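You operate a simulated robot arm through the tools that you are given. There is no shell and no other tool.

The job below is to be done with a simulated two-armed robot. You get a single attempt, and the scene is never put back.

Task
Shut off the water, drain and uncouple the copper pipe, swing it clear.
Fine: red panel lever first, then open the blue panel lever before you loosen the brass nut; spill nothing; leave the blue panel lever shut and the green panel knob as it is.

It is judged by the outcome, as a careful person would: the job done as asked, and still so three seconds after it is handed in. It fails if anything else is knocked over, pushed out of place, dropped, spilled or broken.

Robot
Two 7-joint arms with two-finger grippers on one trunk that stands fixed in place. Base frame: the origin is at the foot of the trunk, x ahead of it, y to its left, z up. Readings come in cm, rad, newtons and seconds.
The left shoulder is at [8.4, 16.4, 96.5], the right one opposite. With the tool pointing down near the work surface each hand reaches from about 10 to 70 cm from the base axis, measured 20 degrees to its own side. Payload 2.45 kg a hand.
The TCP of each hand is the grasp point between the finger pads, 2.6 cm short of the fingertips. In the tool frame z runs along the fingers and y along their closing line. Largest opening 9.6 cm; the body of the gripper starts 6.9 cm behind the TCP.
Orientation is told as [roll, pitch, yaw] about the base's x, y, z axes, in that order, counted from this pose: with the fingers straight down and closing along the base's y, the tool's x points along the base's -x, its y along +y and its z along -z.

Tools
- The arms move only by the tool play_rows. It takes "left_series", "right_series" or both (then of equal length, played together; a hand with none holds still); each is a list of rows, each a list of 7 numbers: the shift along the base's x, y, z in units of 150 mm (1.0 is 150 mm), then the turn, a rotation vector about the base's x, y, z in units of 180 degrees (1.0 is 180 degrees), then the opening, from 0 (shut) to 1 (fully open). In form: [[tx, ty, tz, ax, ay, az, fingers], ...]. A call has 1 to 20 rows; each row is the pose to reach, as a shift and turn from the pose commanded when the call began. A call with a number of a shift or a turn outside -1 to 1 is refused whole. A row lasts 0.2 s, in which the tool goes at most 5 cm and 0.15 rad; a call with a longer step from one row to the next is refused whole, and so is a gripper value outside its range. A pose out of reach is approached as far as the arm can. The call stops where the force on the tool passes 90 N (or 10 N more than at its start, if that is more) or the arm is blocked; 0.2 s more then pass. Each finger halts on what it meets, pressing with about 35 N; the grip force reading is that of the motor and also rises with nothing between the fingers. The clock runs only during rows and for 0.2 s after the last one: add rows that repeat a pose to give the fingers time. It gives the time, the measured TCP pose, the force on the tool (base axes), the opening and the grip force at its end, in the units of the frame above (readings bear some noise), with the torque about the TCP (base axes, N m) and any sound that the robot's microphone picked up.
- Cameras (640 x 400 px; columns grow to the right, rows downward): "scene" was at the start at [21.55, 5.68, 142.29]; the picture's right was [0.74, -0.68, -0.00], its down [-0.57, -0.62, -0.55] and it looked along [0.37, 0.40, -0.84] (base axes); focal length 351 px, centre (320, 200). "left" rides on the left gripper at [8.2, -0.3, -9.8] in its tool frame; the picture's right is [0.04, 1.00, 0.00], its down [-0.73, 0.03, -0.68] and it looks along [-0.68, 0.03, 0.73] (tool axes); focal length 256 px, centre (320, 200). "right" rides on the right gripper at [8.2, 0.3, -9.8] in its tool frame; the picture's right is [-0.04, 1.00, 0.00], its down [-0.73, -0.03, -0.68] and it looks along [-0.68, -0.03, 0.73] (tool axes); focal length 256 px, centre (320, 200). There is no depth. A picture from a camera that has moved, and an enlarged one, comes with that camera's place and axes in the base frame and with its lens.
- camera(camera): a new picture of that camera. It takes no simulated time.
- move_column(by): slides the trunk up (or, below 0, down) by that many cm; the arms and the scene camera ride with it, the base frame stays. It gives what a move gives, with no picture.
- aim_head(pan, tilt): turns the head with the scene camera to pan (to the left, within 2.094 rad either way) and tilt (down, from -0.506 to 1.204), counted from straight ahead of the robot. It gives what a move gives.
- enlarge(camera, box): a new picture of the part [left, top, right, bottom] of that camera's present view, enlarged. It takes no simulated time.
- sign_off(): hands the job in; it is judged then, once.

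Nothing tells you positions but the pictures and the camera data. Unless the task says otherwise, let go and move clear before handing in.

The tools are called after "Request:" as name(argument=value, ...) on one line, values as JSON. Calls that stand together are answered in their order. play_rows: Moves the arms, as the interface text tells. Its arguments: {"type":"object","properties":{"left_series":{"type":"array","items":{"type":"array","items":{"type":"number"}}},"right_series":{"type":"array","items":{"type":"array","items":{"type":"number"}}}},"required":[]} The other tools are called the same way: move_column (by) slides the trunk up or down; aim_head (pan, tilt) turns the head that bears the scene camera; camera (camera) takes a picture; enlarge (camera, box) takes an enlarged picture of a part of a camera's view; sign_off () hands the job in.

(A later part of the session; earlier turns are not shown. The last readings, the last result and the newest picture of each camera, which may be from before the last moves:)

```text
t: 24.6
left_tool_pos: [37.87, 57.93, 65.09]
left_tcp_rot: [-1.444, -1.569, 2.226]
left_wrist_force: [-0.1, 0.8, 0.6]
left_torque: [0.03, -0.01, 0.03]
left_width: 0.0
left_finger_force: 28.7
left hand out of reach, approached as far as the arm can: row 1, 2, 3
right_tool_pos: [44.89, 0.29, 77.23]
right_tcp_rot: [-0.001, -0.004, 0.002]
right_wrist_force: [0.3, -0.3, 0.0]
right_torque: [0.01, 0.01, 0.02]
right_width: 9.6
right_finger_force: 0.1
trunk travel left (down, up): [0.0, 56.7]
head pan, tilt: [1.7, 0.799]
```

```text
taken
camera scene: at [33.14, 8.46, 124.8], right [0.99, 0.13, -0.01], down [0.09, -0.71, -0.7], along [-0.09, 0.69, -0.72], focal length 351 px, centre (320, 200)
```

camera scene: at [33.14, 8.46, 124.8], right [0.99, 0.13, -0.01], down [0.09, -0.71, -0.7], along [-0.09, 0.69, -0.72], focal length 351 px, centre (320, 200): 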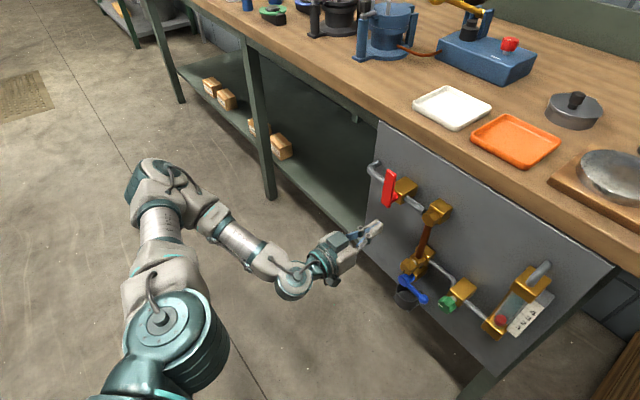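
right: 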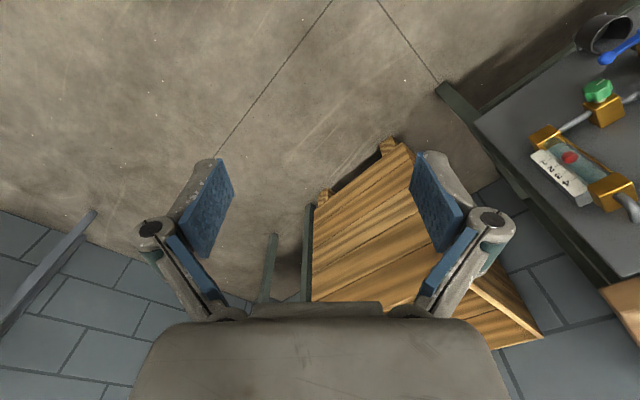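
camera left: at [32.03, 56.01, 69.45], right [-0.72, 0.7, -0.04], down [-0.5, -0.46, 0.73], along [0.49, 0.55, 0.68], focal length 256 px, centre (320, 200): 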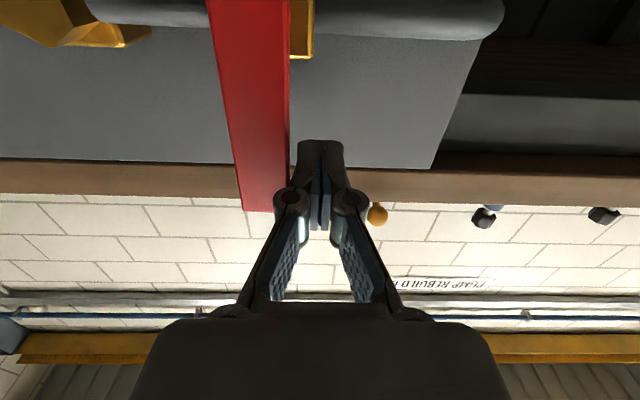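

Request:
play_rows(left_series=[[0.07, -0.09, -0.12, 0, 0, 0, 0], [0.16, -0.19, -0.25, 0, 0, 0, 0], [0.25, -0.29, -0.38, 0, 0, 0, 0], [0.34, -0.4, -0.5, 0, 0, 0, 0], [0.43, -0.51, -0.62, 0, 0, 0, 0], [0.514, -0.608, -0.733, 0, 0, 0, 0], [0.514, -0.608, -0.733, 0, 0, 0, 0]])

Request:
camera(camera="left")

Request:
enlarge(camera="scene", box=[340, 180, 540, 330])

```text
t: 26.2
left_tool_pos: [45.5, 48.73, 54.32]
left_tcp_rot: [-1.573, -1.57, 2.356]
left_wrist_force: [0.0, -0.1, 0.1]
left_torque: [0.0, 0.02, -0.01]
left_width: 0.0
left_finger_force: 28.0
right_tool_pos: [44.85, 0.05, 77.24]
right_tcp_rot: [0.0, -0.003, 0.0]
right_wrist_force: [0.2, -0.9, 0.1]
right_torque: [0.01, 0.02, -0.02]
right_width: 9.61
right_finger_force: 0.1
trunk travel left (down, up): [0.0, 56.7]
head pan, tilt: [1.7, 0.799]
```

```text
taken
camera left: at [38.68, 41.42, 46.12], right [-0.7, 0.71, -0.04], down [-0.5, -0.46, 0.73], along [0.5, 0.54, 0.68], focal length 256 px, centre (320, 200)
```

left: 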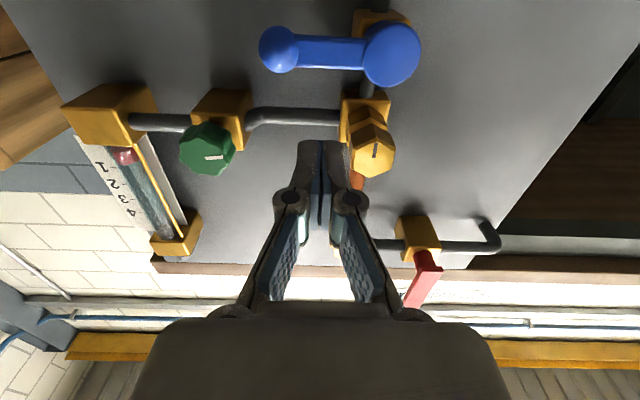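

```text
2.67 times, centred on (440, 255) of scene
camera zoom: at [33.25, 8.44, 124.78], right [0.99, 0.13, -0.01], down [0.09, -0.71, -0.7], along [-0.09, 0.69, -0.72], focal length 935 px, centre (0, 53)
```

zoom: 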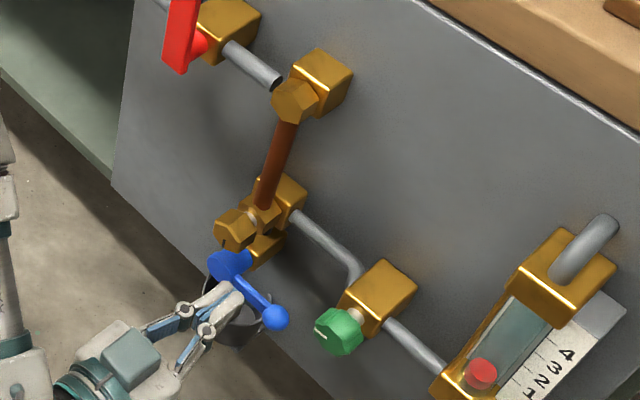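

My position estimates check out: the fingers are between the green knob and the nut, above the blue lever. I'll move forward and press down lightly on the blue lever.

Request:
play_rows(left_series=[[0.09, 0.09, -0.03, 0, 0, 0, 0], [0.18, 0.18, -0.05, 0, 0, 0, 0], [0.27, 0.27, -0.05, 0, 0, 0, 0], [0.27, 0.27, -0.1, 0, 0, 0, 0], [0.27, 0.27, -0.15, 0, 0, 0, 0], [0.275, 0.265, -0.19, 0, 0, 0, 0], [0.275, 0.265, -0.19, 0, 0, 0, 0]])

Request:
camera(camera="left")

Request:
enlarge(camera="scene", box=[340, 180, 540, 330])

```text
t: 27.9
left_tool_pos: [49.68, 52.59, 51.39]
left_tcp_rot: [-1.711, -1.569, 2.493]
left_wrist_force: [2.1, 0.9, 2.4]
left_torque: [0.06, 0.01, -0.02]
left_width: 0.01
left_finger_force: 28.6
right_tool_pos: [44.95, 0.03, 77.37]
right_tcp_rot: [0.0, -0.004, -0.002]
right_wrist_force: [-0.4, -0.6, -0.4]
right_torque: [-0.03, 0.02, 0.02]
right_width: 9.61
right_finger_force: 0.0
trunk travel left (down, up): [0.0, 56.7]
head pan, tilt: [1.7, 0.799]
```

```text
taken
camera left: at [42.97, 45.34, 43.14], right [-0.7, 0.71, -0.04], down [-0.5, -0.46, 0.73], along [0.5, 0.54, 0.68], focal length 256 px, centre (320, 200)
```

left: 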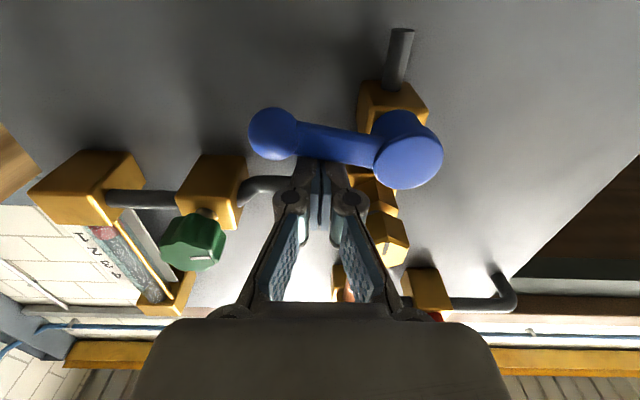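

```text
2.67 times, centred on (440, 255) of scene
camera zoom: at [33.25, 8.44, 124.78], right [0.99, 0.13, -0.01], down [0.09, -0.71, -0.7], along [-0.09, 0.69, -0.72], focal length 935 px, centre (0, 53)
```

zoom: 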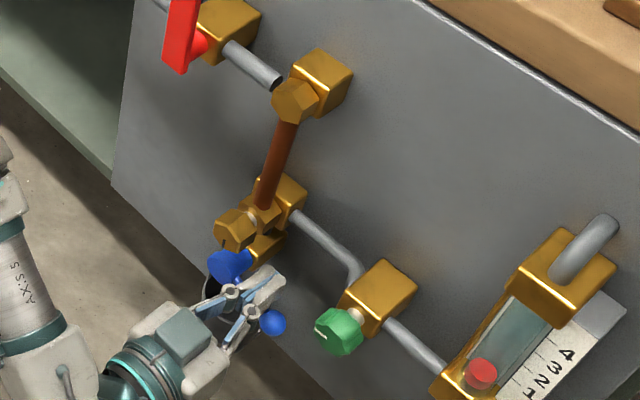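

The blue lever turns down with little force. I'll sweep it along its arc until it points straight down and reaches its stop.

Request:
play_rows(left_series=[[0.005, -0.005, -0.027, 0, 0, 0, 0], [0.011, -0.011, -0.06, 0, 0, 0, 0], [0.016, -0.016, -0.094, 0, 0, 0, 0], [0.015, -0.015, -0.13, 0, 0, 0, 0], [0.012, -0.012, -0.169, 0, 0, 0, 0], [0.002, -0.002, -0.207, 0, 0, 0, 0], [-0.01, 0.01, -0.244, 0, 0, 0, 0], [-0.029, 0.029, -0.278, 0, 0, 0, 0], [-0.05, 0.05, -0.309, 0, 0, 0, 0], [-0.068, 0.068, -0.325, 0, 0, 0, 0], [-0.086, 0.086, -0.341, 0, 0, 0, 0], [-0.106, 0.106, -0.353, 0, 0, 0, 0], [-0.12, 0.12, -0.353, 0, 0, 0, 0], [-0.12, 0.12, -0.353, 0, 0, 0, 0]])

Request:
camera(camera="left")

Request:
enlarge(camera="scene", box=[340, 180, 540, 330])

```text
t: 30.9
left_tool_pos: [48.35, 53.88, 46.38]
left_tcp_rot: [-1.271, -1.566, 2.039]
left_wrist_force: [61.5, -34.5, -3.1]
left_torque: [-0.03, -0.01, -0.4]
left_width: 0.0
left_finger_force: 28.6
right_tool_pos: [45.03, -0.26, 77.11]
right_tcp_rot: [0.004, 0.001, -0.001]
right_wrist_force: [-0.4, 0.2, 0.5]
right_torque: [0.0, 0.02, -0.01]
right_width: 9.6
right_finger_force: 0.1
trunk travel left (down, up): [0.0, 56.7]
head pan, tilt: [1.7, 0.799]
```

```text
taken
camera left: at [41.49, 46.74, 38.14], right [-0.69, 0.72, -0.04], down [-0.51, -0.45, 0.73], along [0.51, 0.53, 0.68], focal length 256 px, centre (320, 200)
```

left: 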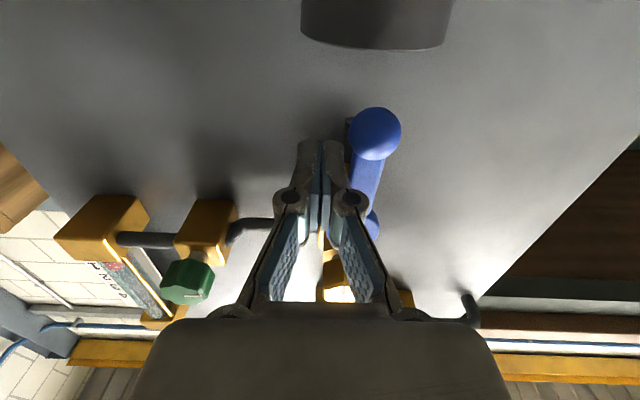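

```text
2.67 times, centred on (440, 255) of scene
camera zoom: at [33.74, 7.7, 124.71], right [0.99, 0.13, -0.01], down [0.08, -0.71, -0.7], along [-0.1, 0.69, -0.71], focal length 935 px, centre (0, 53)
```

zoom: 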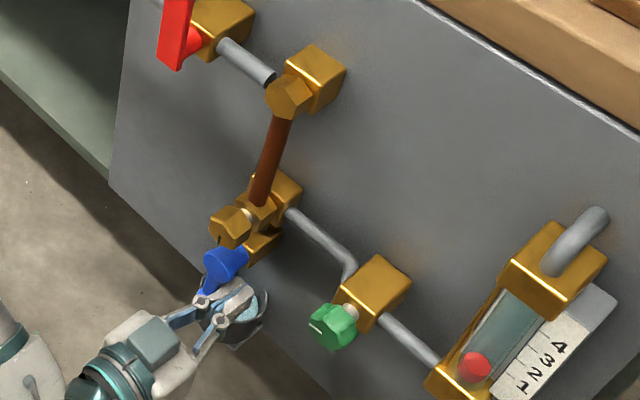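

The blue lever is down and on its stop (open). I'll ease off, back away, and watch the draining.

Request:
play_rows(left_series=[[0.03, -0.03, 0, 0, 0, 0, 0], [0.07, -0.07, 0, 0, 0, 0, 0], [-0.02, -0.16, 0, 0, 0, 0, 0], [-0.11, -0.25, 0, 0, 0, 0, 0], [-0.2, -0.34, 0, 0, 0, 0, 0], [-0.2, -0.34, 0, 0, 0, 0, 0]])

Request:
camera(camera="left")

Request:
enlarge(camera="scene", box=[340, 180, 540, 330])

```text
t: 32.2
left_tool_pos: [44.66, 49.42, 45.95]
left_tcp_rot: [-0.622, -1.568, 1.407]
left_wrist_force: [-0.6, -0.3, -0.4]
left_torque: [0.01, 0.0, -0.03]
left_width: 0.01
left_finger_force: 28.6
right_tool_pos: [44.83, 0.19, 77.21]
right_tcp_rot: [-0.001, -0.004, 0.002]
right_wrist_force: [0.4, 0.0, 0.0]
right_torque: [-0.04, -0.04, -0.05]
right_width: 9.59
right_finger_force: 0.0
trunk travel left (down, up): [0.0, 56.7]
head pan, tilt: [1.7, 0.799]
```

```text
taken
camera left: at [37.92, 42.05, 37.8], right [-0.7, 0.71, -0.04], down [-0.5, -0.46, 0.73], along [0.5, 0.54, 0.68], focal length 256 px, centre (320, 200)
```

left: 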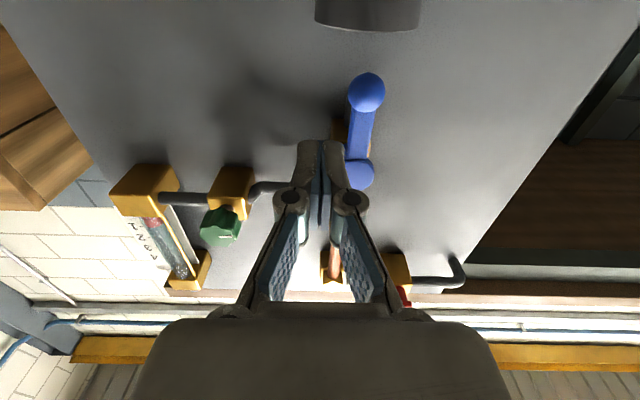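

```text
2.67 times, centred on (440, 255) of scene
camera zoom: at [33.23, 8.53, 124.77], right [0.99, 0.13, -0.01], down [0.09, -0.71, -0.7], along [-0.09, 0.69, -0.72], focal length 935 px, centre (0, 53)
```

zoom: 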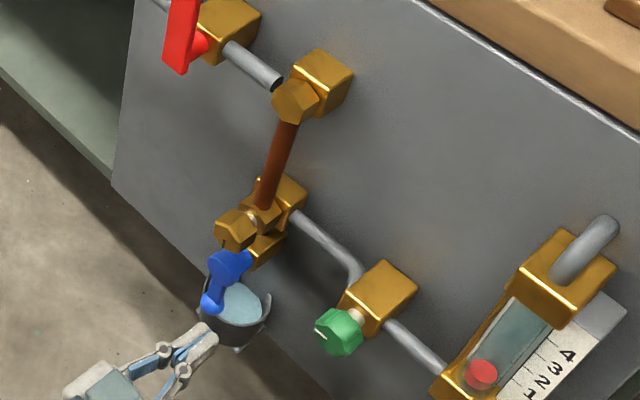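

Water has run into the bucket. I'll check its level closely, along with the gauge.

Request:
enlarge(camera="scene", box=[390, 250, 450, 320])

Request:
enlarge(camera="scene", box=[480, 250, 560, 340])

```text
5.71 times, centred on (420, 285) of scene
camera zoom: at [33.23, 8.53, 124.77], right [0.99, 0.13, -0.01], down [0.09, -0.71, -0.7], along [-0.09, 0.69, -0.72], focal length 2003 px, centre (-251, -286)
```

zoom: 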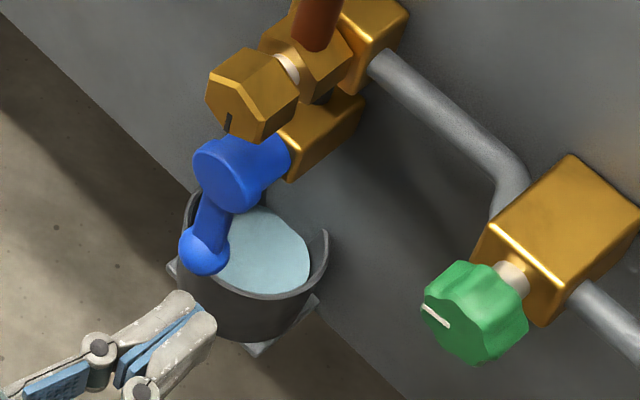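

```text
4.44 times, centred on (520, 295) of scene
camera zoom: at [33.23, 8.53, 124.77], right [0.99, 0.13, -0.01], down [0.09, -0.71, -0.7], along [-0.09, 0.69, -0.72], focal length 1558 px, centre (-569, -222)
```

zoom: 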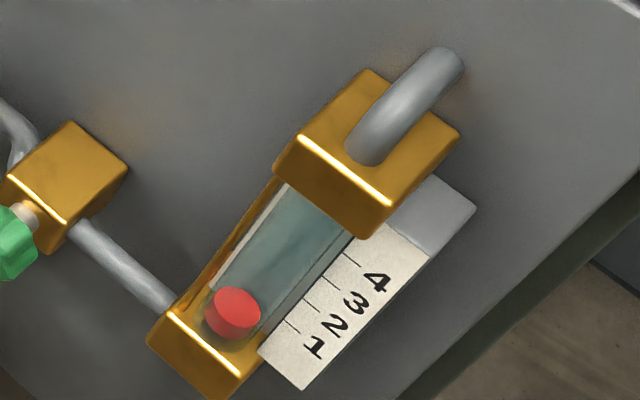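

The bucket holds water below its rim. While draining continues I'll bring the hand in front of the nut with the fingers partly open, and then recheck the bucket level.

Request:
play_rows(left_series=[[-0.03, 0.03, 0.15, 0, 0, 0, 0.1], [-0.06, 0.06, 0.3, 0, 0, 0, 0.25], [-0.09, 0.09, 0.45, 0, 0, 0, 0.4], [-0.12, 0.12, 0.6, 0, 0, 0, 0.55], [-0.131, 0.131, 0.677, 0, 0, 0, 0.55], [-0.131, 0.131, 0.677, 0, 0, 0, 0.55]])

Request:
camera(camera="left")

Request:
enlarge(camera="scene", box=[380, 230, 450, 320])

```text
t: 33.6
left_tool_pos: [42.73, 51.36, 56.03]
left_tcp_rot: [-0.649, -1.572, 1.431]
left_wrist_force: [0.0, 0.5, -0.2]
left_torque: [-0.01, -0.01, -0.01]
left_width: 5.28
left_finger_force: 0.1
right_tool_pos: [44.86, 0.04, 77.25]
right_tcp_rot: [-0.001, -0.004, 0.0]
right_wrist_force: [-1.2, -0.3, 0.1]
right_torque: [0.0, 0.02, 0.01]
right_width: 9.57
right_finger_force: 0.0
trunk travel left (down, up): [0.0, 56.7]
head pan, tilt: [1.7, 0.799]
```

```text
taken
camera left: at [36.07, 44.16, 47.95], right [-0.7, 0.71, -0.04], down [-0.5, -0.46, 0.73], along [0.5, 0.54, 0.68], focal length 256 px, centre (320, 200)
```

left: 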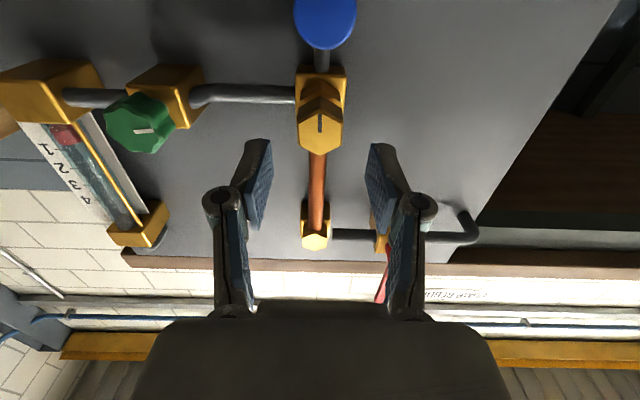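

```text
4.44 times, centred on (415, 275) of scene
camera zoom: at [33.19, 8.42, 124.79], right [0.99, 0.13, -0.01], down [0.09, -0.71, -0.7], along [-0.09, 0.69, -0.72], focal length 1558 px, centre (-102, -133)
```

zoom: 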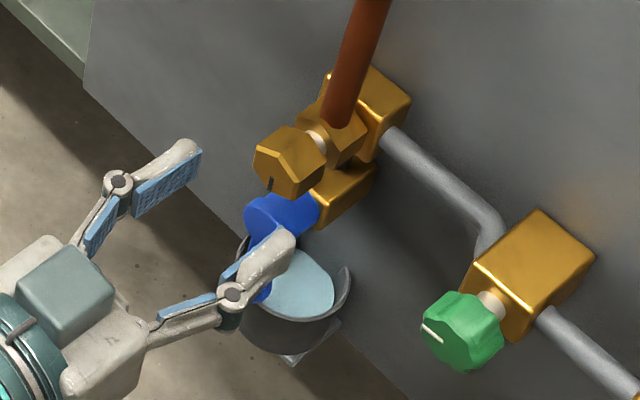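

Request:
enlarge(camera="left", box=[250, 50, 400, 170])

Request:
enlarge(camera="scene", box=[395, 285, 430, 315])

```text
3.33 times, centred on (325, 110) of left
camera zoom: at [36.07, 44.16, 47.95], right [-0.7, 0.71, -0.04], down [-0.5, -0.46, 0.73], along [0.5, 0.54, 0.68], focal length 853 px, centre (303, 500)
```

zoom: 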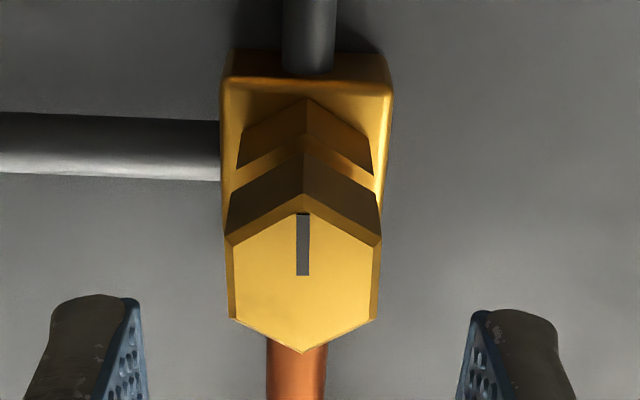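

```text
13.33 times, centred on (412, 300) of scene
camera zoom: at [33.19, 8.42, 124.79], right [0.99, 0.13, -0.01], down [0.09, -0.71, -0.7], along [-0.09, 0.69, -0.72], focal length 4675 px, centre (-913, -1133)
```

zoom: 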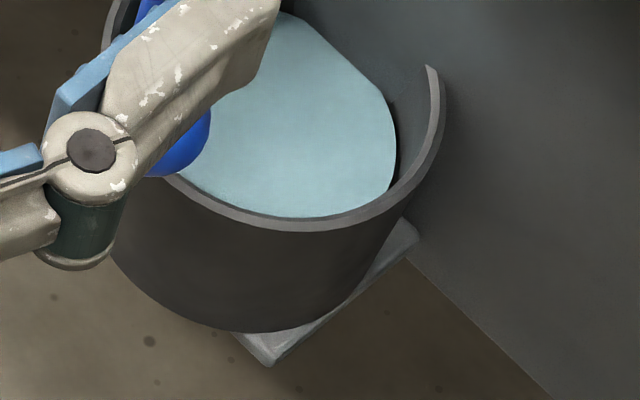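

The bucket level is stable below the rim and the draining has stopped. The hex has flats left and right and the hand is centred on it, so I'll advance and take hold of the nut.

Request:
play_rows(left_series=[[0.07, 0.07, 0, 0, 0, 0, 0.55], [0.14, 0.14, 0, 0, 0, 0, 0.55], [0.22, 0.22, 0, 0, 0, 0, 0.55], [0.22, 0.22, 0, 0, 0, 0, 0.55]])

Request:
camera(camera="left")

Request:
enlarge(camera="scene", box=[360, 220, 480, 320])

```text
t: 34.6
left_tool_pos: [46.17, 54.59, 56.09]
left_tcp_rot: [-1.25, -1.57, 2.033]
left_wrist_force: [0.4, -0.7, -0.2]
left_torque: [0.0, -0.02, 0.0]
left_width: 5.28
left_finger_force: 0.0
right_tool_pos: [44.84, 0.15, 77.2]
right_tcp_rot: [0.0, -0.005, -0.001]
right_wrist_force: [0.6, 0.1, 0.0]
right_torque: [-0.07, -0.03, 0.0]
right_width: 9.61
right_finger_force: 0.1
trunk travel left (down, up): [0.0, 56.7]
head pan, tilt: [1.7, 0.799]
```

```text
taken
camera left: at [39.46, 47.34, 47.82], right [-0.7, 0.71, -0.04], down [-0.5, -0.46, 0.73], along [0.5, 0.54, 0.68], focal length 256 px, centre (320, 200)
```

left: 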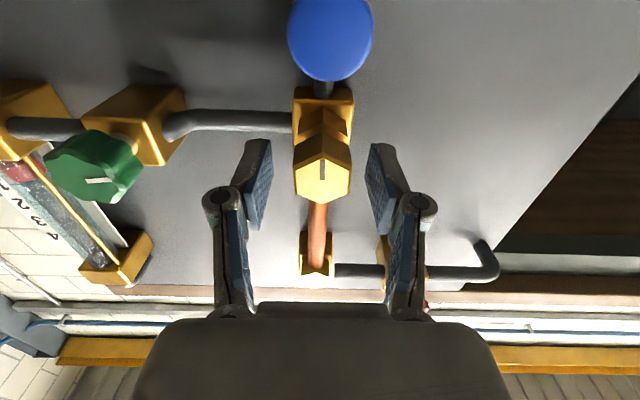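

```text
4.00 times, centred on (420, 270) of scene
camera zoom: at [33.18, 8.41, 124.79], right [0.99, 0.13, -0.01], down [0.09, -0.71, -0.7], along [-0.09, 0.69, -0.72], focal length 1402 px, centre (-80, -80)
```

zoom: 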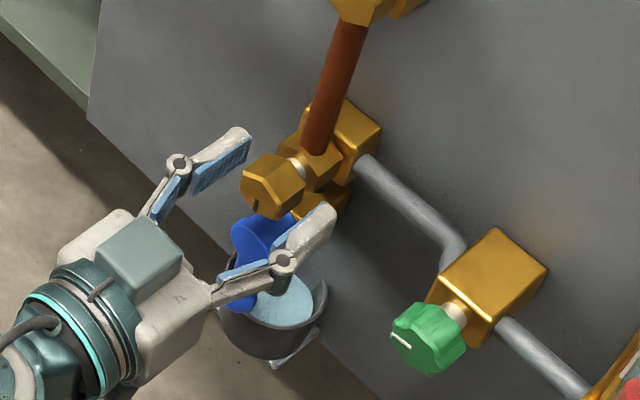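

The fingertips straddle the nut. I'll close on it.

Request:
play_rows(left_series=[[-0.008, 0.008, 0, 0, 0, 0, 0.4], [-0.008, 0.008, 0, 0, 0, 0, 0.2], [-0.008, 0.008, 0, 0, 0, 0, 0.0], [-0.008, 0.008, 0, 0, 0, 0, 0.0]])

Request:
camera(camera="left")

```text
t: 35.6
left_tool_pos: [46.06, 54.66, 56.0]
left_tcp_rot: [-0.933, -1.568, 1.714]
left_wrist_force: [3.0, -4.4, -1.2]
left_torque: [-0.05, 0.09, -0.35]
left_width: 3.35
left_finger_force: 45.0
right_tool_pos: [45.01, 0.11, 77.13]
right_tcp_rot: [0.001, -0.003, -0.001]
right_wrist_force: [0.1, -0.2, -0.3]
right_torque: [-0.01, 0.03, 0.0]
right_width: 9.59
right_finger_force: 0.0
trunk travel left (down, up): [0.0, 56.7]
head pan, tilt: [1.7, 0.799]
```

```text
taken
camera left: at [39.28, 47.44, 47.83], right [-0.7, 0.71, -0.04], down [-0.5, -0.46, 0.73], along [0.5, 0.54, 0.68], focal length 256 px, centre (320, 200)
```

left: 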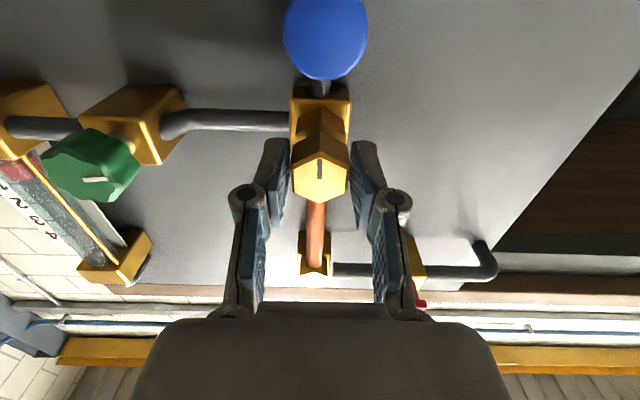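

The nut is gripped at 3.35 cm. Now I'll turn it anticlockwise as seen from the front, a small amount first.

Request:
play_rows(left_series=[[0, 0, 0, -0.0283, -0.0283, 0, 0.0], [0, 0, 0, -0.0566, -0.0566, 0, 0.0], [0, 0, 0, -0.0849, -0.0849, 0, 0.0], [0, 0, 0, -0.1132, -0.1132, 0, 0.0], [0, 0, 0, -0.1132, -0.1132, 0, 0.0]])

Request:
camera(camera="left")

Request:
enlarge(camera="scene", box=[360, 220, 480, 320])

```text
t: 36.9
left_tool_pos: [46.0, 54.65, 55.98]
left_tcp_rot: [-1.567, -1.067, 2.354]
left_wrist_force: [-22.3, -18.9, -12.2]
left_torque: [-0.04, -0.02, 0.36]
left_width: 3.33
left_finger_force: 44.7
right_tool_pos: [44.81, -0.06, 77.18]
right_tcp_rot: [0.001, -0.003, 0.001]
right_wrist_force: [-0.1, -0.5, -0.1]
right_torque: [-0.03, 0.02, 0.0]
right_width: 9.61
right_finger_force: 0.1
trunk travel left (down, up): [0.0, 56.7]
head pan, tilt: [1.7, 0.799]
```

```text
taken
camera left: at [42.04, 44.69, 49.02], right [-0.61, 0.6, -0.52], down [-0.75, -0.21, 0.63], along [0.27, 0.77, 0.58], focal length 256 px, centre (320, 200)
```

left: 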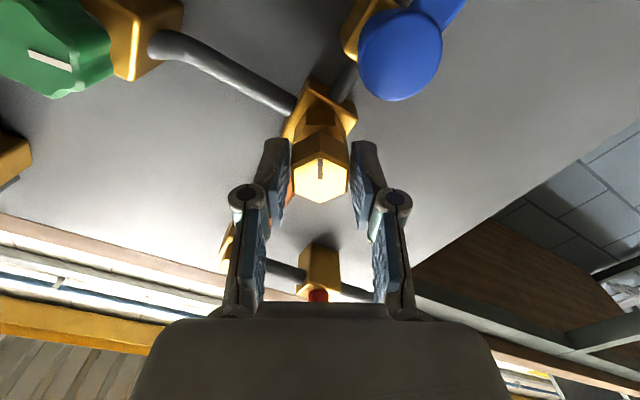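

```text
4.00 times, centred on (420, 270) of scene
camera zoom: at [33.14, 8.13, 124.79], right [0.99, 0.13, -0.01], down [0.09, -0.71, -0.7], along [-0.09, 0.69, -0.72], focal length 1402 px, centre (-80, -80)
```

zoom: 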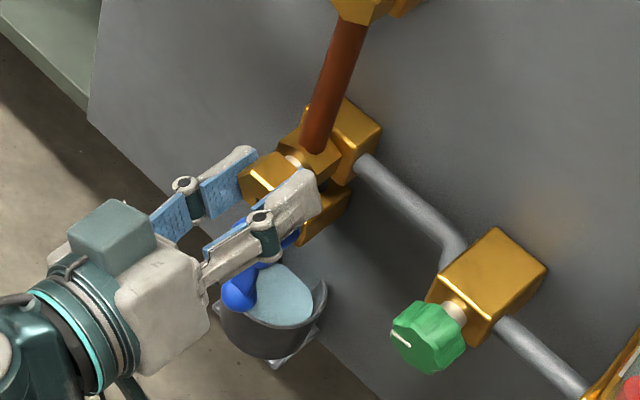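

The nut turns with the hand, and a ~29 N outward push suggests it backs out along its thread. I'll continue turning while easing the hand slightly outward to follow it.

Request:
play_rows(left_series=[[-0.005, -0.005, 0, 0, 0, 0, 0.0], [-0.006, -0.006, 0, -0.0283, -0.0283, 0, 0.0], [-0.007, -0.007, 0, -0.0566, -0.0566, 0, 0.0], [-0.008, -0.008, 0, -0.0849, -0.0849, 0, 0.0], [-0.01, -0.01, 0, -0.1132, -0.1132, 0, 0.0], [-0.01, -0.01, 0, -0.1132, -0.1132, 0, 0.0]])

Request:
camera(camera="left")

Request:
enlarge(camera="scene", box=[360, 220, 480, 320])

```text
t: 38.2
left_tool_pos: [46.02, 54.62, 55.96]
left_tcp_rot: [-1.571, -0.561, 2.358]
left_wrist_force: [10.8, 16.4, -12.3]
left_torque: [0.0, -0.01, 0.8]
left_width: 3.36
left_finger_force: 45.1
right_tool_pos: [44.96, 0.21, 77.25]
right_tcp_rot: [-0.001, -0.002, 0.002]
right_wrist_force: [-0.2, 0.7, 0.5]
right_torque: [0.02, -0.03, 0.03]
right_width: 9.58
right_finger_force: 0.1
trunk travel left (down, up): [0.0, 56.7]
head pan, tilt: [1.7, 0.799]
```

```text
taken
camera left: at [44.11, 42.63, 51.91], right [-0.35, 0.35, -0.87], down [-0.93, -0.03, 0.37], along [0.1, 0.94, 0.34], focal length 256 px, centre (320, 200)
```

left: 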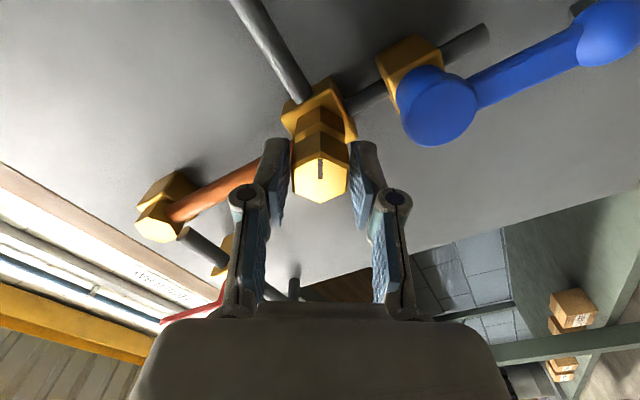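

```text
4.00 times, centred on (420, 270) of scene
camera zoom: at [33.47, 8.87, 124.68], right [0.99, 0.13, -0.01], down [0.09, -0.71, -0.69], along [-0.1, 0.69, -0.72], focal length 1402 px, centre (-80, -80)
```

zoom: 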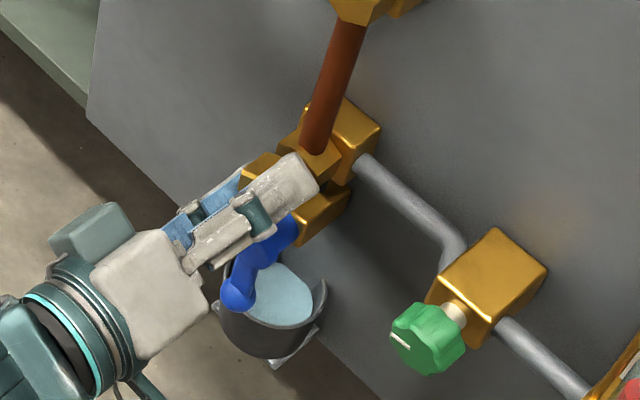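

The nut doesn't move axially much after all, and it has turned about 58° so far. I'll re-centre slightly and keep turning.

Request:
play_rows(left_series=[[0.003, 0.003, -0.003, 0, 0, 0, 0.0], [0.004, 0.004, -0.003, -0.0283, -0.0283, 0, 0.0], [0.004, 0.004, -0.003, -0.0566, -0.0566, 0, 0.0], [0.004, 0.004, -0.003, -0.0849, -0.0849, 0, 0.0], [0.004, 0.004, -0.003, -0.1132, -0.1132, 0, 0.0], [0.004, 0.004, -0.003, -0.1132, -0.1132, 0, 0.0]])

Request:
camera(camera="left")

Request:
camera(camera="scene")

```text
t: 39.6
left_tool_pos: [46.03, 54.59, 55.96]
left_tcp_rot: [-1.571, -0.059, 2.357]
left_wrist_force: [2.4, 7.0, -10.2]
left_torque: [-0.09, 0.08, 0.27]
left_width: 3.33
left_finger_force: 45.4
right_tool_pos: [44.84, 0.18, 77.12]
right_tcp_rot: [0.0, -0.001, 0.001]
right_wrist_force: [0.5, 0.4, 0.0]
right_torque: [-0.01, -0.03, -0.01]
right_width: 9.58
right_finger_force: 0.0
trunk travel left (down, up): [0.0, 56.7]
head pan, tilt: [1.7, 0.799]
```

```text
taken
camera left: at [44.9, 41.84, 55.81], right [-0.01, 0.01, -1.0], down [-1.0, 0.04, 0.01], along [0.04, 1.0, 0.01], focal length 256 px, centre (320, 200)
```

left: 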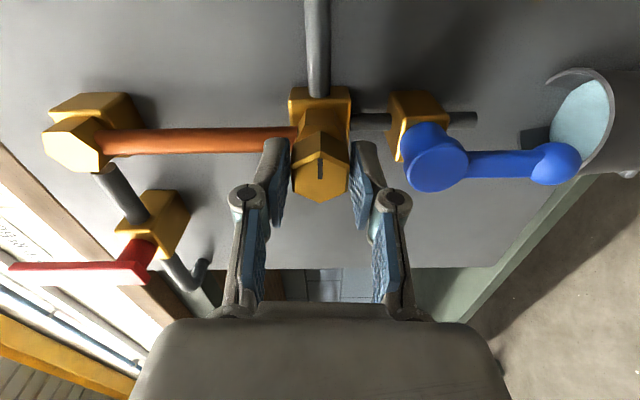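

```text
taken
camera scene: at [33.38, 8.62, 124.71], right [0.99, 0.13, -0.01], down [0.09, -0.71, -0.69], along [-0.1, 0.69, -0.72], focal length 351 px, centre (320, 200)
```

scene: 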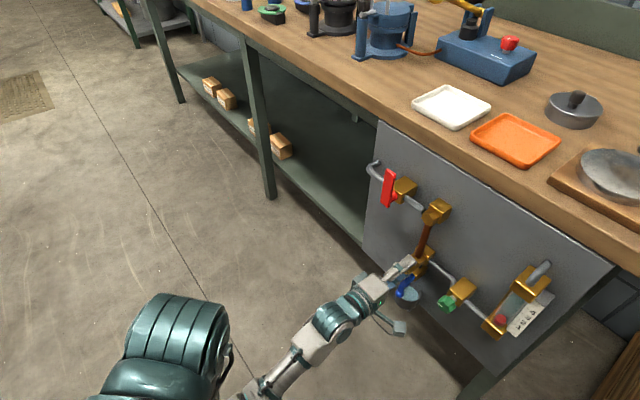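

The nut has turned about 87° easily and shows no stop yet. I'll continue turning anticlockwise.

Request:
play_rows(left_series=[[0, 0, -0.003, -0.0283, -0.0283, 0, 0.0], [0, 0, -0.003, -0.0566, -0.0566, 0, 0.0], [0, 0, -0.003, -0.0849, -0.0849, 0, 0.0], [0, 0, -0.003, -0.1132, -0.1132, 0, 0.0], [0, 0, -0.003, -0.1132, -0.1132, 0, 0.0]])

Request:
camera(camera="left")

Request:
enlarge(camera="scene", box=[360, 220, 480, 320])

```text
t: 40.9
left_tool_pos: [46.06, 54.59, 55.98]
left_tcp_rot: [-1.571, 0.444, 2.36]
left_wrist_force: [-1.0, -0.4, -11.2]
left_torque: [-0.22, 0.22, 0.02]
left_width: 3.36
left_finger_force: 45.3
right_tool_pos: [44.93, 0.1, 77.21]
right_tcp_rot: [-0.001, -0.003, 0.002]
right_wrist_force: [0.4, -0.4, -0.2]
right_torque: [-0.02, 0.03, 0.03]
right_width: 9.62
right_finger_force: 0.0
trunk travel left (down, up): [0.0, 56.7]
head pan, tilt: [1.7, 0.799]
```

```text
taken
camera left: at [44.27, 42.49, 59.77], right [0.33, -0.33, -0.89], down [-0.94, -0.02, -0.34], along [0.09, 0.94, -0.32], focal length 256 px, centre (320, 200)
```

left: 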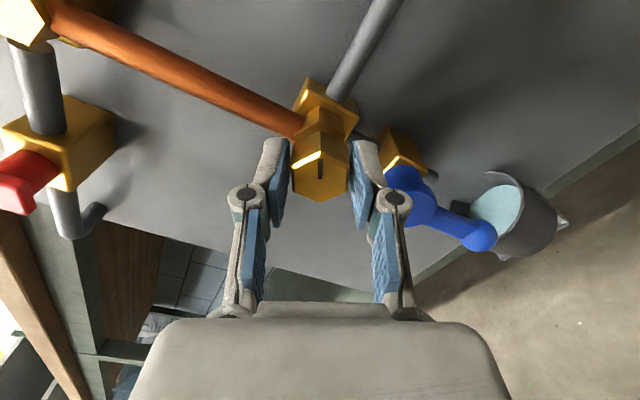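

```text
4.00 times, centred on (420, 270) of scene
camera zoom: at [33.37, 8.49, 124.72], right [0.99, 0.13, -0.01], down [0.09, -0.71, -0.7], along [-0.1, 0.69, -0.72], focal length 1402 px, centre (-80, -80)
```

zoom: 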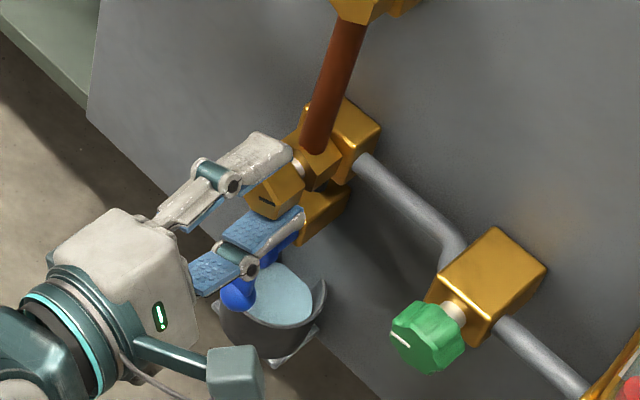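

Request:
play_rows(left_series=[[0, 0, -0.002, -0.0283, -0.0283, 0, 0.0], [0, 0, -0.002, -0.0566, -0.0566, 0, 0.0], [0, 0, -0.002, -0.0849, -0.0849, 0, 0.0], [0, 0, -0.002, -0.1132, -0.1132, 0, 0.0], [0, 0, -0.002, -0.1415, -0.1415, 0, 0.0], [0, 0, -0.002, -0.1698, -0.1698, 0, 0.0], [0, 0, -0.002, -0.1698, -0.1698, 0, 0.0]])

Request:
camera(camera="left")

Request:
enlarge(camera="scene", box=[360, 220, 480, 320])

```text
t: 42.5
left_tool_pos: [46.06, 54.69, 56.02]
left_tcp_rot: [-1.566, 1.198, 2.366]
left_wrist_force: [-6.8, -8.1, -14.9]
left_torque: [-0.3, 0.31, 0.0]
left_width: 3.35
left_finger_force: 45.0
right_tool_pos: [44.95, 0.01, 77.17]
right_tcp_rot: [0.0, -0.001, 0.001]
right_wrist_force: [0.4, 0.0, 0.2]
right_torque: [0.01, -0.02, -0.02]
right_width: 9.6
right_finger_force: 0.0
trunk travel left (down, up): [0.0, 56.7]
head pan, tilt: [1.7, 0.799]
```

```text
taken
camera left: at [41.02, 45.74, 63.7], right [0.67, -0.67, -0.33], down [-0.65, -0.31, -0.69], along [0.36, 0.68, -0.64], focal length 256 px, centre (320, 200)
```

left: 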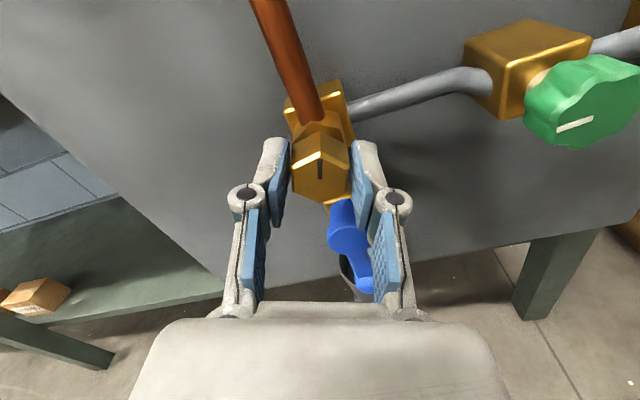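

```text
4.00 times, centred on (420, 270) of scene
camera zoom: at [33.39, 8.32, 124.73], right [0.99, 0.13, -0.01], down [0.09, -0.71, -0.7], along [-0.1, 0.69, -0.72], focal length 1402 px, centre (-80, -80)
```

zoom: 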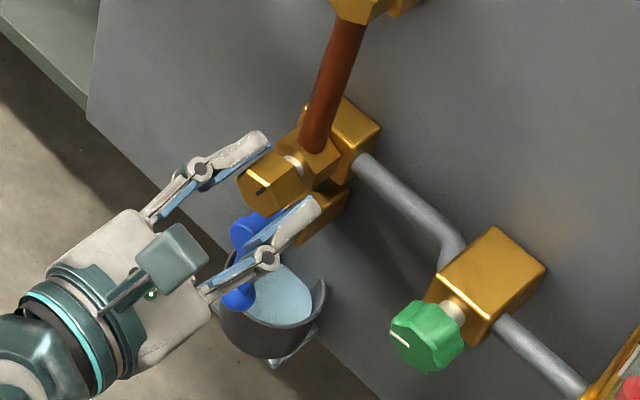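

The nut is now about 159° round and still turning smoothly. I'll continue a bit more while the wrist allows.

Request:
play_rows(left_series=[[0, 0, 0, -0.0283, -0.0283, 0, 0.0], [0, 0, 0, -0.0566, -0.0566, 0, 0.0], [0, 0, 0, -0.0849, -0.0849, 0, 0.0], [0, 0, 0, -0.0849, -0.0849, 0, 0.0]])

Request:
camera(camera="left")

Request:
camera(camera="scene")

```text
t: 43.5
left_tool_pos: [45.98, 54.55, 56.05]
left_tcp_rot: [0.99, 1.566, -1.359]
left_wrist_force: [5.6, 3.0, -10.0]
left_torque: [-0.2, 0.81, -0.07]
left_width: 3.33
left_finger_force: 44.7
right_tool_pos: [44.99, 0.11, 77.25]
right_tcp_rot: [-0.001, 0.0, 0.0]
right_wrist_force: [0.2, 0.4, -0.3]
right_torque: [-0.02, 0.0, -0.01]
right_width: 9.61
right_finger_force: 0.1
trunk travel left (down, up): [0.0, 56.7]
head pan, tilt: [1.7, 0.799]
```

```text
taken
camera left: at [38.88, 47.88, 64.21], right [0.71, -0.7, 0.04], down [-0.46, -0.51, -0.73], along [0.54, 0.5, -0.68], focal length 256 px, centre (320, 200)
```

left: 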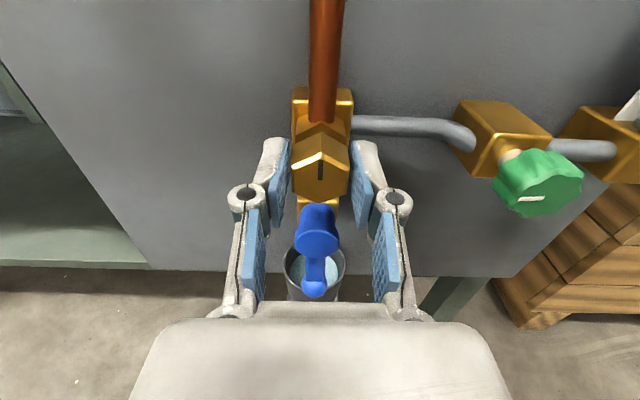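

```text
taken
camera scene: at [33.44, 8.46, 124.72], right [0.99, 0.13, -0.01], down [0.09, -0.71, -0.7], along [-0.1, 0.69, -0.72], focal length 351 px, centre (320, 200)
```

scene: 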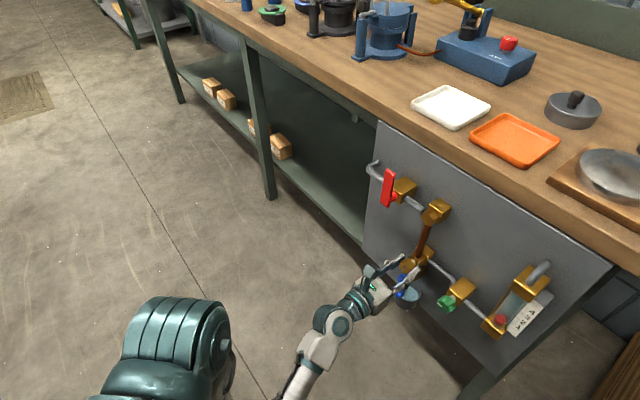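

The hand is now upright with a clear view, and a small resisting torque (0.43 N m) has appeared. I'll turn a little more to see whether the nut has met its stop.

Request:
play_rows(left_series=[[0, 0, 0, -0.02, -0.02, 0, 0.0], [0, 0, 0, -0.04, -0.04, 0, 0.0], [0, 0, 0, -0.06, -0.06, 0, 0.0], [0, 0, 0, -0.06, -0.06, 0, 0.0]])

Request:
enlarge(camera="left", box=[240, 60, 400, 260])

```text
t: 44.5
left_tool_pos: [45.97, 54.55, 56.26]
left_tcp_rot: [1.568, 1.299, -0.784]
left_wrist_force: [6.8, 4.7, 1.6]
left_torque: [0.61, 0.33, 0.12]
left_width: 3.34
left_finger_force: 45.0
right_tool_pos: [44.83, 0.12, 77.3]
right_tcp_rot: [-0.001, -0.003, 0.002]
right_wrist_force: [-0.6, 0.6, -0.1]
right_torque: [0.0, -0.03, -0.01]
right_width: 9.64
right_finger_force: 0.1
trunk travel left (down, up): [0.0, 56.7]
head pan, tilt: [1.7, 0.799]
```

```text
2.00 times, centred on (320, 160) of left
camera zoom: at [37.32, 49.33, 63.98], right [0.68, -0.67, 0.31], down [-0.32, -0.64, -0.7], along [0.66, 0.38, -0.65], focal length 512 px, centre (320, 280)
```

zoom: 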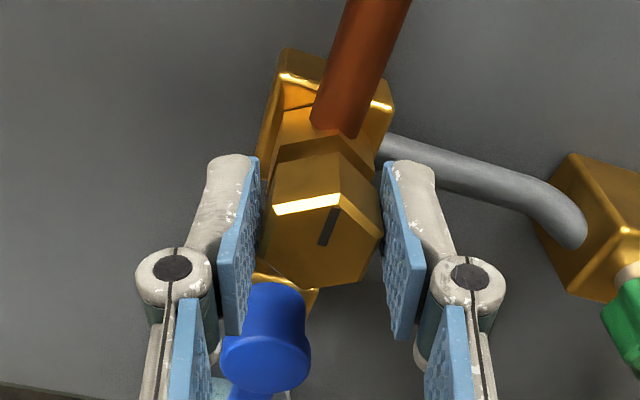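

The nut has met its stop after about half a turn (mark now pointing up, and the fingers started to slip on it), so it is fully loosened. I'll open the fingers moderately and back away from it.

Request:
play_rows(left_series=[[0, 0, 0, 0, 0, 0, 0.45], [0, 0, 0, 0, 0, 0, 0.55], [0, 0, 0, 0.0283, 0.0283, 0, 0.55], [-0.07, -0.07, 0, 0.0283, 0.0283, 0, 0.55], [-0.16, -0.16, 0, 0.0283, 0.0283, 0, 0.55], [-0.25, -0.25, 0, 0.0283, 0.0283, 0, 0.55], [-0.25, -0.25, 0, 0.0283, 0.0283, 0, 0.55]])

Request:
camera(camera="left")

Request:
enlarge(camera="scene", box=[340, 180, 540, 330])

```text
t: 46.0
left_tool_pos: [42.41, 51.0, 56.31]
left_tcp_rot: [1.573, 1.43, -0.781]
left_wrist_force: [0.2, -0.3, 0.4]
left_torque: [0.01, -0.01, 0.0]
left_width: 5.27
left_finger_force: 0.0
right_tool_pos: [44.87, -0.04, 77.14]
right_tcp_rot: [0.0, -0.004, 0.0]
right_wrist_force: [0.4, 0.2, 0.2]
right_torque: [0.01, 0.01, -0.01]
right_width: 9.59
right_finger_force: 0.1
trunk travel left (down, up): [0.0, 56.7]
head pan, tilt: [1.7, 0.799]
```

```text
taken
camera left: at [34.46, 45.03, 64.31], right [0.7, -0.69, 0.18], down [-0.39, -0.57, -0.72], along [0.6, 0.43, -0.67], focal length 256 px, centre (320, 200)
```

left: 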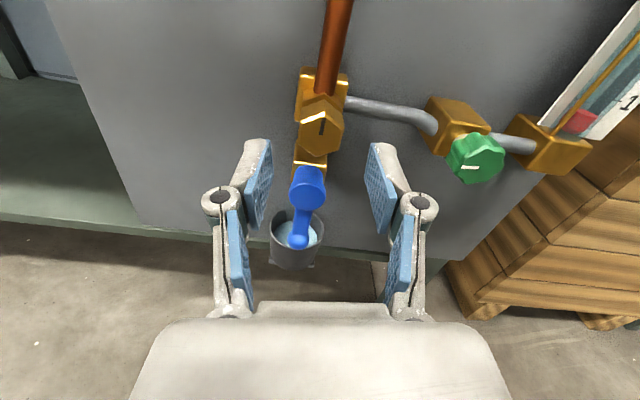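

```text
2.67 times, centred on (440, 255) of scene
camera zoom: at [33.22, 8.24, 124.79], right [0.99, 0.13, -0.01], down [0.09, -0.71, -0.7], along [-0.09, 0.69, -0.72], focal length 935 px, centre (0, 53)
```

zoom: 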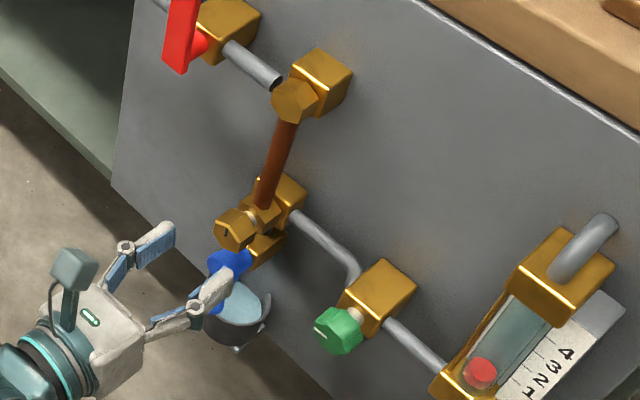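

The nut's mark now points up and the hand is clear. Next I'll close the fingers and bring them to the right side of the copper pipe at about z=61, ready to push it left, where the panel is free.

Request:
play_rows(left_series=[[0.05, -0.04, 0.1, 0.01, 0.01, 0, 0.35], [0.1, -0.08, 0.22, 0.02, 0.02, 0, 0.15], [0.161, -0.119, 0.347, 0.0317, 0.0317, 0, 0.0], [0.161, -0.119, 0.347, 0.0317, 0.0317, 0, 0.0], [0.161, -0.119, 0.347, 0.0317, 0.0317, 0, 0.0]])

Request:
camera(camera="left")

Request:
enlarge(camera="scene", box=[340, 180, 540, 330])

```text
t: 47.2
left_tool_pos: [44.56, 49.12, 61.82]
left_tcp_rot: [-1.979, 1.558, 1.95]
left_wrist_force: [-0.5, -1.3, 0.2]
left_torque: [-0.01, 0.0, 0.04]
left_width: 0.0
left_finger_force: 28.3
right_tool_pos: [44.92, -0.04, 77.21]
right_tcp_rot: [0.0, -0.002, 0.001]
right_wrist_force: [0.2, 0.1, 0.1]
right_torque: [0.04, -0.06, 0.0]
right_width: 9.59
right_finger_force: 0.0
trunk travel left (down, up): [0.0, 56.7]
head pan, tilt: [1.7, 0.799]
```

```text
taken
camera left: at [37.51, 42.31, 69.82], right [0.71, -0.71, 0.03], down [-0.46, -0.49, -0.74], along [0.53, 0.51, -0.67], focal length 256 px, centre (320, 200)
```

left: 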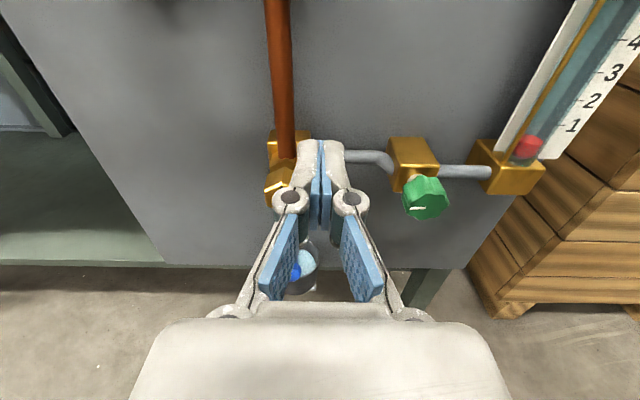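

```text
2.67 times, centred on (440, 255) of scene
camera zoom: at [33.23, 8.22, 124.79], right [0.99, 0.13, -0.01], down [0.09, -0.71, -0.7], along [-0.09, 0.69, -0.72], focal length 935 px, centre (0, 53)
```

zoom: 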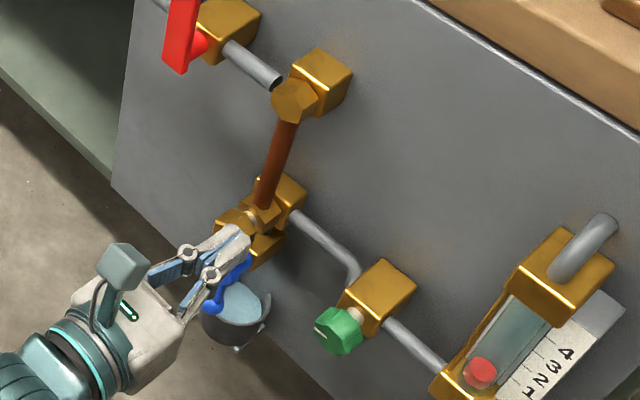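

Request:
play_rows(left_series=[[0.09, 0.09, 0, 0, 0, 0, 0], [0.18, 0.18, 0, 0, 0, 0, 0], [0.27, 0.27, 0, 0, 0, 0, 0], [0.352, 0.352, 0, 0, 0, 0, 0], [0.352, 0.352, 0, 0, 0, 0, 0]])

Request:
camera(camera="left")

Request:
enlarge(camera="scene", box=[340, 180, 540, 330])

```text
t: 48.5
left_tool_pos: [50.14, 54.25, 61.35]
left_tcp_rot: [1.007, 1.568, -1.346]
left_wrist_force: [0.3, -0.1, -1.0]
left_torque: [0.0, -0.02, -0.01]
left_width: 0.03
left_finger_force: 28.7
right_tool_pos: [44.92, 0.02, 77.18]
right_tcp_rot: [-0.001, -0.001, 0.001]
right_wrist_force: [-0.3, -1.1, 0.1]
right_torque: [-0.06, 0.01, -0.04]
right_width: 9.63
right_finger_force: 0.1
trunk travel left (down, up): [0.0, 56.7]
head pan, tilt: [1.7, 0.799]
```

```text
taken
camera left: at [42.86, 47.49, 69.43], right [0.71, -0.7, 0.04], down [-0.46, -0.51, -0.73], along [0.54, 0.5, -0.68], focal length 256 px, centre (320, 200)
```

left: 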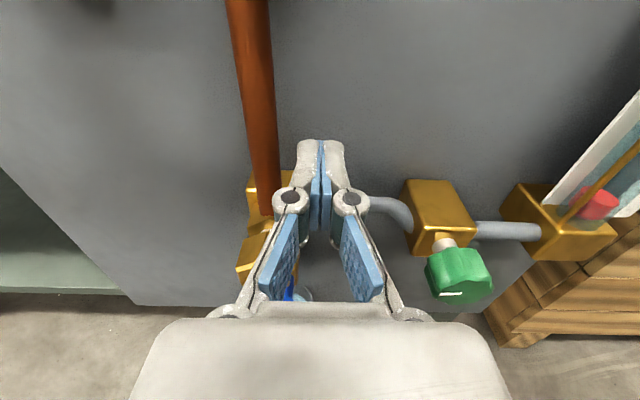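

```text
2.67 times, centred on (440, 255) of scene
camera zoom: at [33.28, 8.26, 124.78], right [0.99, 0.13, -0.01], down [0.09, -0.71, -0.7], along [-0.09, 0.69, -0.72], focal length 935 px, centre (0, 53)
```

zoom: 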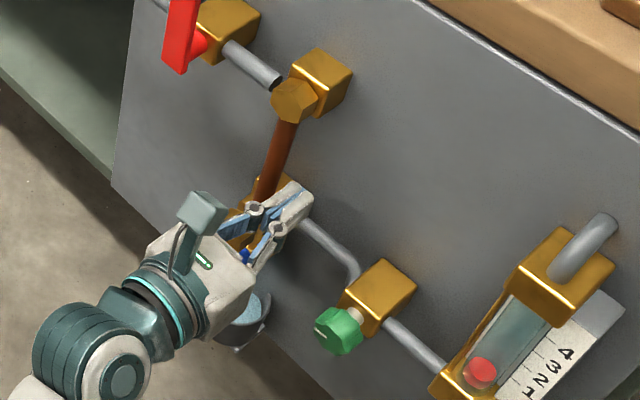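

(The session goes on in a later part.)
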